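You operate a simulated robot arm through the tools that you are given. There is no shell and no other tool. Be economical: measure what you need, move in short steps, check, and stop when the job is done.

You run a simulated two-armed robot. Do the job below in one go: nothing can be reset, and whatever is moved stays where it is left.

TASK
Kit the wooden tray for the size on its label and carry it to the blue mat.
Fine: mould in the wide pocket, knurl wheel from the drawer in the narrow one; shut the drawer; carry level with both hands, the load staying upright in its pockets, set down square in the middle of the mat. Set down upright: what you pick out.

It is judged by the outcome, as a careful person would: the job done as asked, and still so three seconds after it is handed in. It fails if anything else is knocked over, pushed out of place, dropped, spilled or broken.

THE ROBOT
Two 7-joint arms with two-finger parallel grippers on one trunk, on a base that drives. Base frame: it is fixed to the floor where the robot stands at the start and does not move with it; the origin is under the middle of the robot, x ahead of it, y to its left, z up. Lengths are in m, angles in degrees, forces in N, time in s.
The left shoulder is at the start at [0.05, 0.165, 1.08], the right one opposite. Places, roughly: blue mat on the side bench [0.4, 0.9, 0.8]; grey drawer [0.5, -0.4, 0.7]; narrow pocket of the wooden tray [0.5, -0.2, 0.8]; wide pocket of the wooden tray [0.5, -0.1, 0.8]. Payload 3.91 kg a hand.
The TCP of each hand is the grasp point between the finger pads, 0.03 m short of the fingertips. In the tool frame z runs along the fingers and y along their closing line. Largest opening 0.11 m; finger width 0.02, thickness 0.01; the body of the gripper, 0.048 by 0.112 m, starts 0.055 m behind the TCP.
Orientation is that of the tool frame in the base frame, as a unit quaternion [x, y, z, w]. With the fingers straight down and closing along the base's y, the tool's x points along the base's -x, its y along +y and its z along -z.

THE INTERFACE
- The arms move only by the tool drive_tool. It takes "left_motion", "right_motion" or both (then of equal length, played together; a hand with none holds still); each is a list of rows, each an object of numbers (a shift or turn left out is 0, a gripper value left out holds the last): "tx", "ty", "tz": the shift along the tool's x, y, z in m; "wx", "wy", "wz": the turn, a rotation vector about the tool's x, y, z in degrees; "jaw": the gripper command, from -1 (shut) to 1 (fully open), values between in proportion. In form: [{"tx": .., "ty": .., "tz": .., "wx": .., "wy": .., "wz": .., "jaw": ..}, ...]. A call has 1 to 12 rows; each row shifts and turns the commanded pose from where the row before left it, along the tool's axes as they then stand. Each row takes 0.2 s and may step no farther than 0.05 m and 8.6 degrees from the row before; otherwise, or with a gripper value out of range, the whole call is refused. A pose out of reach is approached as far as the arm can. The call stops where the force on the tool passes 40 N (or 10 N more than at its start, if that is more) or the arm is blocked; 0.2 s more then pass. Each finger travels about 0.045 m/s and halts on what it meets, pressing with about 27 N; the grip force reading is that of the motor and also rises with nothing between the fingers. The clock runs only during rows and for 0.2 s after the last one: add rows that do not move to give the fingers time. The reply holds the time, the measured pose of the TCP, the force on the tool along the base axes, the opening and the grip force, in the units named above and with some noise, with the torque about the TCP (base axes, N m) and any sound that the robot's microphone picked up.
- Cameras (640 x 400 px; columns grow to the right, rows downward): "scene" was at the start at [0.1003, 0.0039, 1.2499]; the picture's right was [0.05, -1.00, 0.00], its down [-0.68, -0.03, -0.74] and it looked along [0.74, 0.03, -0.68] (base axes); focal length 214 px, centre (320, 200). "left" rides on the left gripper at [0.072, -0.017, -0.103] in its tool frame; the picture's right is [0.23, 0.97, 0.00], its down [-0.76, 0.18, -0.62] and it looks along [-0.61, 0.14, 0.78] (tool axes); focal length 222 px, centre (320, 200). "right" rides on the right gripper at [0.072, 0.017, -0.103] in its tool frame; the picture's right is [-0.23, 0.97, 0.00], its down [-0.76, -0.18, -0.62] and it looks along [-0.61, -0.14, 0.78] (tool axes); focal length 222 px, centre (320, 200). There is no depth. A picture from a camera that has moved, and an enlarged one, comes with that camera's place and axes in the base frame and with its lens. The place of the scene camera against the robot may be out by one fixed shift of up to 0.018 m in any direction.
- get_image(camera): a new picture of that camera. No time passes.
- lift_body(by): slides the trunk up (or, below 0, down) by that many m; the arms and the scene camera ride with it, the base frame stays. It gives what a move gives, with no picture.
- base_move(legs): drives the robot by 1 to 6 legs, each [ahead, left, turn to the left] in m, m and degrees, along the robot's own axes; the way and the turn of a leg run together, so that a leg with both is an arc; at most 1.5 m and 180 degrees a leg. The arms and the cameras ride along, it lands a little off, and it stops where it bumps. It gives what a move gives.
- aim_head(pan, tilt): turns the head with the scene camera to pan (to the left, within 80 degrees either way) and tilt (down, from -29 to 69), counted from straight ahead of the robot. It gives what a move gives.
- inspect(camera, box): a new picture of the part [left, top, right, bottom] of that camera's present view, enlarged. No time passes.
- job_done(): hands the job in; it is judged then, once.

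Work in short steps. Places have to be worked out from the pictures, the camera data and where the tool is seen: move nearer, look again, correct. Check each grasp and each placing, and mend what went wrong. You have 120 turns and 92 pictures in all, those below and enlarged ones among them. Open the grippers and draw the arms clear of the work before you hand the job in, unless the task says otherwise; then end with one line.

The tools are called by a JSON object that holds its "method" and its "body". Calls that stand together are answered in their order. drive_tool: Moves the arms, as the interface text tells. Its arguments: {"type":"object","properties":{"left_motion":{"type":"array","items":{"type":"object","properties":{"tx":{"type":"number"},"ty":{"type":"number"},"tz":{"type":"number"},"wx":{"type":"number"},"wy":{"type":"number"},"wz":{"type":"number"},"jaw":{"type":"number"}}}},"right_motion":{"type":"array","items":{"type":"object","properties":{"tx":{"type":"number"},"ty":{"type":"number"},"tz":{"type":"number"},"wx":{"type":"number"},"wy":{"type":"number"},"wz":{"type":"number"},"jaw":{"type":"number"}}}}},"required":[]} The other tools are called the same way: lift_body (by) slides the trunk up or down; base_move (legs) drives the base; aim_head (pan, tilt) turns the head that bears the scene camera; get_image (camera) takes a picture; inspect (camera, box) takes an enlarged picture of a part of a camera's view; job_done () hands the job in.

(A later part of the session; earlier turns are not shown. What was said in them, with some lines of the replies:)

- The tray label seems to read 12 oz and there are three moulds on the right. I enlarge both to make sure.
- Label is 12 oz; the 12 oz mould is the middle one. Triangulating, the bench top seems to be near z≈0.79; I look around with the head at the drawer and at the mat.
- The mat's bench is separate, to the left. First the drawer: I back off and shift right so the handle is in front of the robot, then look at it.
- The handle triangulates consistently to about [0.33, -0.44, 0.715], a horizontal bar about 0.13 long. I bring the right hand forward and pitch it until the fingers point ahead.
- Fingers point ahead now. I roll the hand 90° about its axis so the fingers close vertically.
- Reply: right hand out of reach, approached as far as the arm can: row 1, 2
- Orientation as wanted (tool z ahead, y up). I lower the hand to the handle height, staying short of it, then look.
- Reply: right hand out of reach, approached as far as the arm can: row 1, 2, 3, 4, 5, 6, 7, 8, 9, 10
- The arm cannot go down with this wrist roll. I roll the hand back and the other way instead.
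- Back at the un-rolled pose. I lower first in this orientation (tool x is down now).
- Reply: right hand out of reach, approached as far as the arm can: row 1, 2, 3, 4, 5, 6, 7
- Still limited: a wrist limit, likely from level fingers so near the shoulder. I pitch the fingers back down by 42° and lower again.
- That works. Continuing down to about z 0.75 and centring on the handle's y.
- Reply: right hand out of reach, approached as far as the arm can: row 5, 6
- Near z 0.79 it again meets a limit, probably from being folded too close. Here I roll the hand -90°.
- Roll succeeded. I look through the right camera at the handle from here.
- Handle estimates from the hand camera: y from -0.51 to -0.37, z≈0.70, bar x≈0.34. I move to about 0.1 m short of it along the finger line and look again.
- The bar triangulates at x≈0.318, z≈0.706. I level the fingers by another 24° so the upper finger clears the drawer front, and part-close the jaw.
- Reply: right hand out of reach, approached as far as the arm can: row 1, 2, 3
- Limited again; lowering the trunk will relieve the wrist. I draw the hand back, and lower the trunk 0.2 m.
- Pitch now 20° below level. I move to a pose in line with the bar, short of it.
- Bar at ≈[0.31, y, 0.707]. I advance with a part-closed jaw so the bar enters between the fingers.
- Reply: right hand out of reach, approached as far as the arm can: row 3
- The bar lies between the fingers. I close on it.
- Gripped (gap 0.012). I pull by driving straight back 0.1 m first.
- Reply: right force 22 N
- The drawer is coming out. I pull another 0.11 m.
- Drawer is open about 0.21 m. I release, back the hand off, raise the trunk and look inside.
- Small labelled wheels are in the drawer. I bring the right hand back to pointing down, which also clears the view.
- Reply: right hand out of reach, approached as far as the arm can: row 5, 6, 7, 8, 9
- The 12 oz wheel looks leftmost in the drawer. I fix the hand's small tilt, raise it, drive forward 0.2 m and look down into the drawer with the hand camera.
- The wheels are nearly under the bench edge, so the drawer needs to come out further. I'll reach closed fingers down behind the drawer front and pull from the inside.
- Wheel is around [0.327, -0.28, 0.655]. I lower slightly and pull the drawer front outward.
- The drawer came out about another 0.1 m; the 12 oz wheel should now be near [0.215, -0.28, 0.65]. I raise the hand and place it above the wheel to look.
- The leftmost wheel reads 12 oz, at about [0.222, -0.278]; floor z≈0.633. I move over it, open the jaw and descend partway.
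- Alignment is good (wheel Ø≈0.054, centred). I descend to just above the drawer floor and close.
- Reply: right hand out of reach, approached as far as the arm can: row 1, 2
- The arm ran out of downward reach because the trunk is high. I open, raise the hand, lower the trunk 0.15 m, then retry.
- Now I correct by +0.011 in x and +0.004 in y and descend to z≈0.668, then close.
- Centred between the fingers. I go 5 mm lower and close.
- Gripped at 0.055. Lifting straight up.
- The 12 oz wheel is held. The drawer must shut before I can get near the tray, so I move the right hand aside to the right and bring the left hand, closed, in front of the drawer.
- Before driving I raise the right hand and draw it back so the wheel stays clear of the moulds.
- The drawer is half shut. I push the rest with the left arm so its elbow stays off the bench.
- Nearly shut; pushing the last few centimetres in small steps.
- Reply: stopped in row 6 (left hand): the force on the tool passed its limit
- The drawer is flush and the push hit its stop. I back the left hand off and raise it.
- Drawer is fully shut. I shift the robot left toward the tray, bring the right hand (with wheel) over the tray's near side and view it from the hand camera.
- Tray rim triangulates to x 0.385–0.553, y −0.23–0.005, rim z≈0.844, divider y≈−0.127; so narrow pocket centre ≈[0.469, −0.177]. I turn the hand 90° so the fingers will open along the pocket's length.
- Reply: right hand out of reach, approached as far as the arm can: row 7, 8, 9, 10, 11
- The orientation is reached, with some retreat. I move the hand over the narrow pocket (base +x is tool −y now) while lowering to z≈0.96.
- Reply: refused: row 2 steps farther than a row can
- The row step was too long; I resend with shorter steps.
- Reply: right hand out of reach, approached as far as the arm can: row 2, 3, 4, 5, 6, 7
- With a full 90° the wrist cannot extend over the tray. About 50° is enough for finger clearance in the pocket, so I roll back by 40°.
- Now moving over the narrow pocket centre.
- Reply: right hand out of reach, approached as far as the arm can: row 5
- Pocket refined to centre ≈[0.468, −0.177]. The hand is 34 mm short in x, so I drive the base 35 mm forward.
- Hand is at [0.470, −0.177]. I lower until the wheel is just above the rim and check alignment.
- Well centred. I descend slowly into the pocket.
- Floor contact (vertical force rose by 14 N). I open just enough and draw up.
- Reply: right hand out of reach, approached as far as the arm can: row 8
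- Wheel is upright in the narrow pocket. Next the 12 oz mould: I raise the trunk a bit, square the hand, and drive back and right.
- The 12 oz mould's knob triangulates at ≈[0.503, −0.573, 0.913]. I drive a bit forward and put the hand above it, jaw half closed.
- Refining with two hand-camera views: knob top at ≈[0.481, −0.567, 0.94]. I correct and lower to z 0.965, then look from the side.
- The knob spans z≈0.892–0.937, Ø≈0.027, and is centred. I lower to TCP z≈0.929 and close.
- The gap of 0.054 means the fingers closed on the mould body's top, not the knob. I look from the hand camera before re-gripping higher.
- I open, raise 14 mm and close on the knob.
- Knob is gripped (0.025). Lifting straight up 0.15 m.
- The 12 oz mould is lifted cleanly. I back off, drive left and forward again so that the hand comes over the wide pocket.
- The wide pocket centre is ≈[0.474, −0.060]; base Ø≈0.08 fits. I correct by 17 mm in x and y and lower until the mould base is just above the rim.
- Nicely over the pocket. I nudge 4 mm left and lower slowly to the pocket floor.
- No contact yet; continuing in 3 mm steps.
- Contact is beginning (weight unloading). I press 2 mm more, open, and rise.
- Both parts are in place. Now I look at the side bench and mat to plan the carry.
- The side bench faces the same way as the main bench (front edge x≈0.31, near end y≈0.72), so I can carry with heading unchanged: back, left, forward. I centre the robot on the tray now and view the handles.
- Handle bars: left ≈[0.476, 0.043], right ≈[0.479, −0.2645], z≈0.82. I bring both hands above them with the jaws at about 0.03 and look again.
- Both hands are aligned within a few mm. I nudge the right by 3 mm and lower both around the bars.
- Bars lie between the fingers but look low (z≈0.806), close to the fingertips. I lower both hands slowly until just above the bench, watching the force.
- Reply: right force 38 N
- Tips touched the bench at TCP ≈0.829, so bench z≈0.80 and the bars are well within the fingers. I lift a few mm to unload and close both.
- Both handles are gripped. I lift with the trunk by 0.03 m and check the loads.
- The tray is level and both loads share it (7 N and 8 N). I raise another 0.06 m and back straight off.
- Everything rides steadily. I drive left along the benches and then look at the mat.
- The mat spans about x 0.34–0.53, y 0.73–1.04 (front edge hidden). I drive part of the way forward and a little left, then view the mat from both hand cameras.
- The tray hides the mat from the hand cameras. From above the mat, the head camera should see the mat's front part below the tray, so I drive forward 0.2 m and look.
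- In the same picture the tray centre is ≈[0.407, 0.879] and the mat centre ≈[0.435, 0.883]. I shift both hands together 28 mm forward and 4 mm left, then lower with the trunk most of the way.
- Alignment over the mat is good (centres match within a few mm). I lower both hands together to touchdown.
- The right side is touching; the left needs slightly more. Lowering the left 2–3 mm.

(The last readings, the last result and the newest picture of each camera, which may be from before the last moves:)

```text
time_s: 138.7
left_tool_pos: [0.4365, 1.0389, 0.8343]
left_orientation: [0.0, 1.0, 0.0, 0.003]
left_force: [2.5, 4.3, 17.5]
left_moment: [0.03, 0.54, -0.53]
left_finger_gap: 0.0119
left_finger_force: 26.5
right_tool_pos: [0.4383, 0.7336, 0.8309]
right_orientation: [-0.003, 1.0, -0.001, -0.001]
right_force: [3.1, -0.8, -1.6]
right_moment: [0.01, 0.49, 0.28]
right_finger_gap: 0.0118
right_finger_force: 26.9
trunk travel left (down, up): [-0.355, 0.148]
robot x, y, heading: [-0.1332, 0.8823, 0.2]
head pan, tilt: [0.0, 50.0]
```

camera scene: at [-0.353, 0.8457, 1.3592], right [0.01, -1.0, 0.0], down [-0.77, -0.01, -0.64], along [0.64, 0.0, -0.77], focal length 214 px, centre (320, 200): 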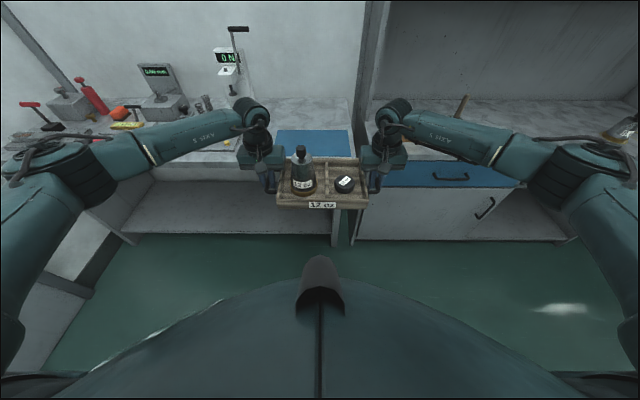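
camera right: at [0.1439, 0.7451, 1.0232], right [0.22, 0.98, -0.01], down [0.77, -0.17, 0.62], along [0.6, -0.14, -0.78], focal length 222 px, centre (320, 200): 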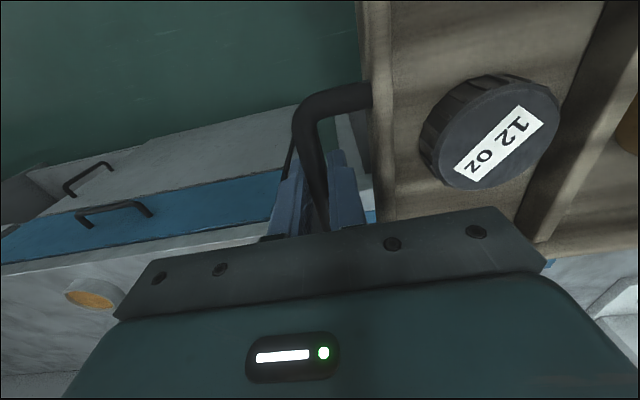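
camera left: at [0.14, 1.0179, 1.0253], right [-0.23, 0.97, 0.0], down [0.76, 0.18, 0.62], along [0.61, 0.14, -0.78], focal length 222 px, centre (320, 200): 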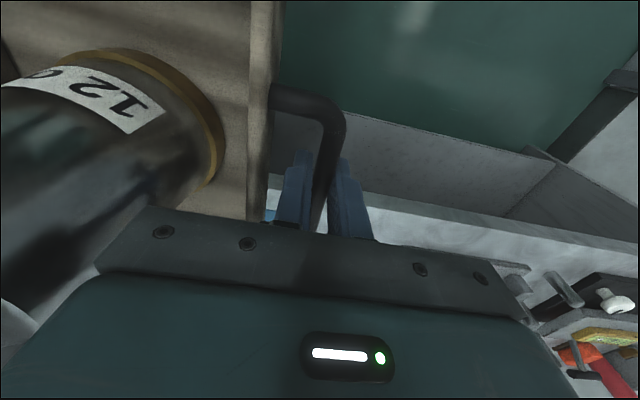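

Both sides rest on the mat. I ease the left, open both jaws gently to 0.03, and check before lifting away.

{"method": "drive_tool", "body": {"left_motion": [{"tz": -0.0025}, {"jaw": -0.5}, {}, {}], "right_motion": [{}, {"jaw": -0.5}, {}, {}]}}

{"method": "get_image", "body": {"camera": "left"}}

{"method": "get_image", "body": {"camera": "right"}}

```text
time_s: 139.7
left_tool_pos: [0.4355, 1.0383, 0.8331]
left_orientation: [0.0, 1.0, 0.001, 0.0]
left_force: [-0.3, 0.5, 0.0]
left_moment: [0.02, 0.04, 0.03]
left_finger_gap: 0.0274
left_finger_force: 0.1
right_tool_pos: [0.4386, 0.7325, 0.8308]
right_orientation: [-0.004, 1.0, -0.002, -0.001]
right_force: [1.3, -4.6, 5.3]
right_moment: [0.0, -0.06, -0.07]
right_finger_gap: 0.0253
right_finger_force: 0.1
trunk travel left (down, up): [-0.355, 0.148]
robot x, y, heading: [-0.1315, 0.8849, 0.5]
head pan, tilt: [0.0, 50.0]
```

```text
13 pictures are left
camera left: at [0.3636, 1.0228, 0.9366], right [-0.23, 0.97, 0.0], down [0.76, 0.18, 0.62], along [0.61, 0.14, -0.78], focal length 222 px, centre (320, 200)
```

left: 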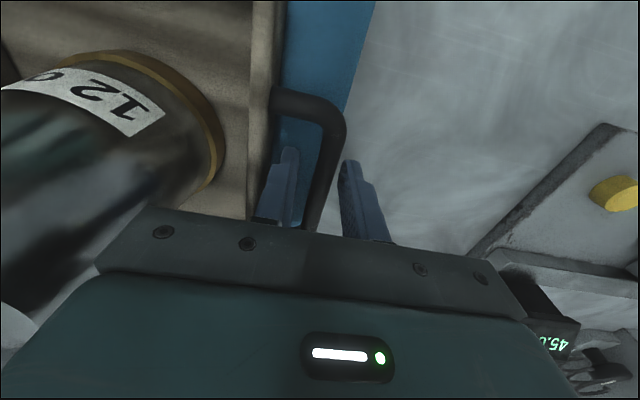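

```text
12 pictures are left
camera right: at [0.3674, 0.7498, 0.9348], right [0.22, 0.98, 0.0], down [0.76, -0.17, 0.62], along [0.61, -0.14, -0.78], focal length 222 px, centre (320, 200)
```

right: 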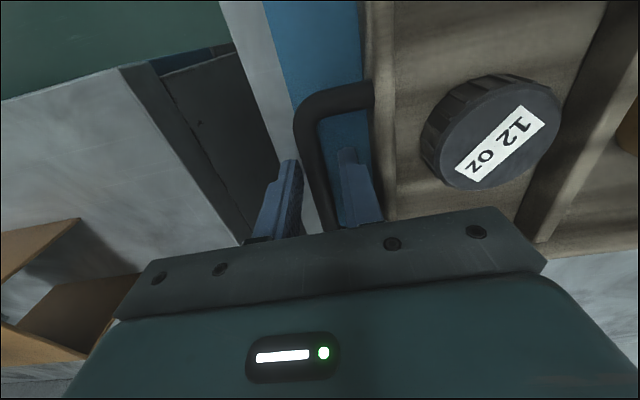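

The right inner finger seems to touch the tray wall slightly (−4.6 N in y). I ease its opening a little, then raise both hands straight up.

{"method": "drive_tool", "body": {"left_motion": [{}, {}, {"tz": -0.015}, {"tz": -0.025}, {"tz": -0.04}, {"tz": -0.045}, {"tz": -0.045}], "right_motion": [{"jaw": -0.62}, {}, {"tz": -0.015}, {"tz": -0.025}, {"tz": -0.04}, {"tz": -0.045}, {"tz": -0.045}]}}

{"method": "inspect", "body": {"camera": "scene", "box": [220, 100, 420, 230]}}

```text
time_s: 141.3
left_tool_pos: [0.436, 1.0377, 1.0035]
left_orientation: [0.0, 1.0, 0.0, 0.001]
left_force: [-0.1, -1.4, -0.4]
left_moment: [0.0, -0.02, 0.03]
left_finger_gap: 0.0272
left_finger_force: 0.0
right_tool_pos: [0.4376, 0.7325, 1.0011]
right_orientation: [-0.004, 1.0, -0.003, -0.001]
right_force: [-1.0, 0.0, -0.8]
right_moment: [0.01, 0.0, -0.01]
right_finger_gap: 0.0209
right_finger_force: 0.0
trunk travel left (down, up): [-0.355, 0.148]
robot x, y, heading: [-0.1285, 0.8863, 0.3]
head pan, tilt: [0.0, 50.0]
```

```text
3.08 times, centred on (320, 165) of scene
camera zoom: at [-0.0368, 0.8863, 1.2944], right [0.01, -1.0, 0.0], down [-0.77, 0.0, -0.64], along [0.64, 0.0, -0.77], focal length 660 px, centre (320, 308)
```

zoom: 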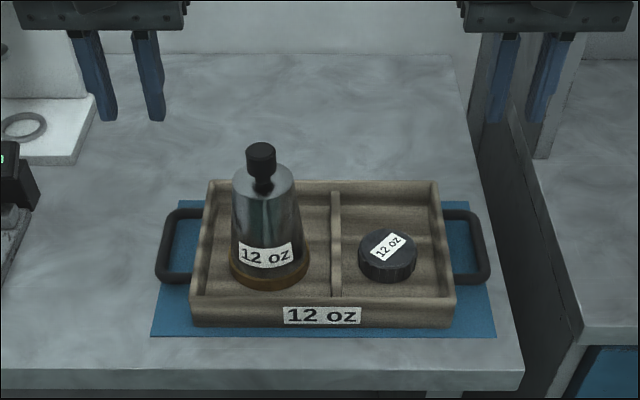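

The tray sits square and centred on the mat, loads upright. I raise the trunk a little, back the robot off and take a final look.

{"method": "lift_body", "body": {"by": 0.08}}

{"method": "base_move", "body": {"legs": [[-0.4, 0, 0]]}}

{"method": "aim_head", "body": {"pan": -25, "tilt": 38}}

{"method": "get_image", "body": {"camera": "scene"}}

```text
time_s: 142.4
left_tool_pos: [0.435, 1.0396, 1.0823]
left_orientation: [0.0, 1.0, 0.0, 0.001]
left_force: [-0.2, 0.6, -0.2]
left_moment: [-0.02, 0.03, 0.01]
left_finger_gap: 0.0277
left_finger_force: 0.1
right_tool_pos: [0.4379, 0.7342, 1.0791]
right_orientation: [-0.004, 1.0, -0.002, -0.002]
right_force: [0.9, -0.7, 0.3]
right_moment: [-0.03, 0.02, 0.0]
right_finger_gap: 0.0209
right_finger_force: 0.1
trunk travel left (down, up): [-0.435, 0.068]
robot x, y, heading: [-0.1288, 0.8834, 0.6]
head pan, tilt: [0.0, 50.0]
```

```text
time_s: 144.9
left_tool_pos: [0.0379, 1.0347, 1.0826]
left_orientation: [0.001, 1.0, -0.001, 0.001]
left_force: [-0.3, -0.3, 1.0]
left_moment: [0.01, 0.04, 0.02]
left_finger_gap: 0.0274
left_finger_force: 0.0
right_tool_pos: [0.0399, 0.7297, 1.0815]
right_orientation: [-0.002, 1.0, -0.003, -0.002]
right_force: [0.6, -0.3, -0.7]
right_moment: [0.01, -0.01, 0.0]
right_finger_gap: 0.021
right_finger_force: 0.1
trunk travel left (down, up): [-0.435, 0.068]
robot x, y, heading: [-0.5278, 0.882, 0.1]
head pan, tilt: [0.0, 50.0]
```

```text
time_s: 145.8
left_tool_pos: [0.0393, 1.0359, 1.0829]
left_orientation: [0.002, 1.0, -0.001, 0.001]
left_force: [-0.1, -0.3, 0.5]
left_moment: [-0.01, -0.01, -0.01]
left_finger_gap: 0.0273
left_finger_force: 0.1
right_tool_pos: [0.0406, 0.7293, 1.0799]
right_orientation: [-0.002, 1.0, -0.003, -0.002]
right_force: [-1.2, -0.1, -0.1]
right_moment: [-0.03, 0.01, 0.0]
right_finger_gap: 0.0209
right_finger_force: 0.1
trunk travel left (down, up): [-0.435, 0.068]
robot x, y, heading: [-0.5285, 0.8877, -0.0]
head pan, tilt: [-25.0, 38.0]
```

```text
10 pictures are left
camera scene: at [-0.4321, 0.8481, 1.3916], right [-0.42, -0.91, 0.0], down [-0.56, 0.26, -0.79], along [0.71, -0.33, -0.62], focal length 214 px, centre (320, 200)
```

scene: 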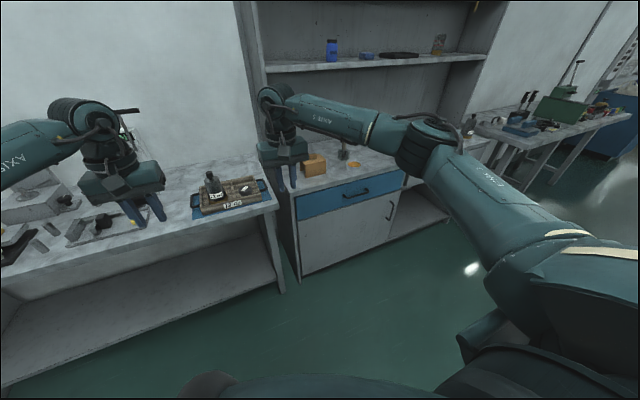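

The tray stands on the mat with its load, the drawer was seen shut, and the rest is undisturbed. I open the grippers fully and hand in.

{"method": "drive_tool", "body": {"left_motion": [{"jaw": 1}, {}, {}, {}, {}], "right_motion": [{"jaw": 1}, {}, {}, {}, {}]}}

{"method": "job_done", "body": {}}

```text
time_s: 147.0
left_tool_pos: [0.0384, 1.0352, 1.0827]
left_orientation: [0.002, 1.0, -0.001, 0.001]
left_force: [-1.0, 1.1, 0.6]
left_moment: [0.01, -0.02, 0.01]
left_finger_gap: 0.11
left_finger_force: 0.1
right_tool_pos: [0.0414, 0.7309, 1.0806]
right_orientation: [-0.001, 1.0, -0.003, -0.002]
right_force: [0.2, -0.2, 0.5]
right_moment: [-0.01, 0.02, 0.0]
right_finger_gap: 0.1099
right_finger_force: 0.0
trunk travel left (down, up): [-0.435, 0.068]
robot x, y, heading: [-0.5272, 0.8829, 0.3]
head pan, tilt: [-25.0, 38.0]
```

```text
The job is handed in.
```

The tray is kitted for 12 oz (mould in the wide pocket, knurl wheel in the narrow one, both upright), the drawer is shut, and the tray sits square in the middle of the blue mat; nothing else looked disturbed in the last picture.
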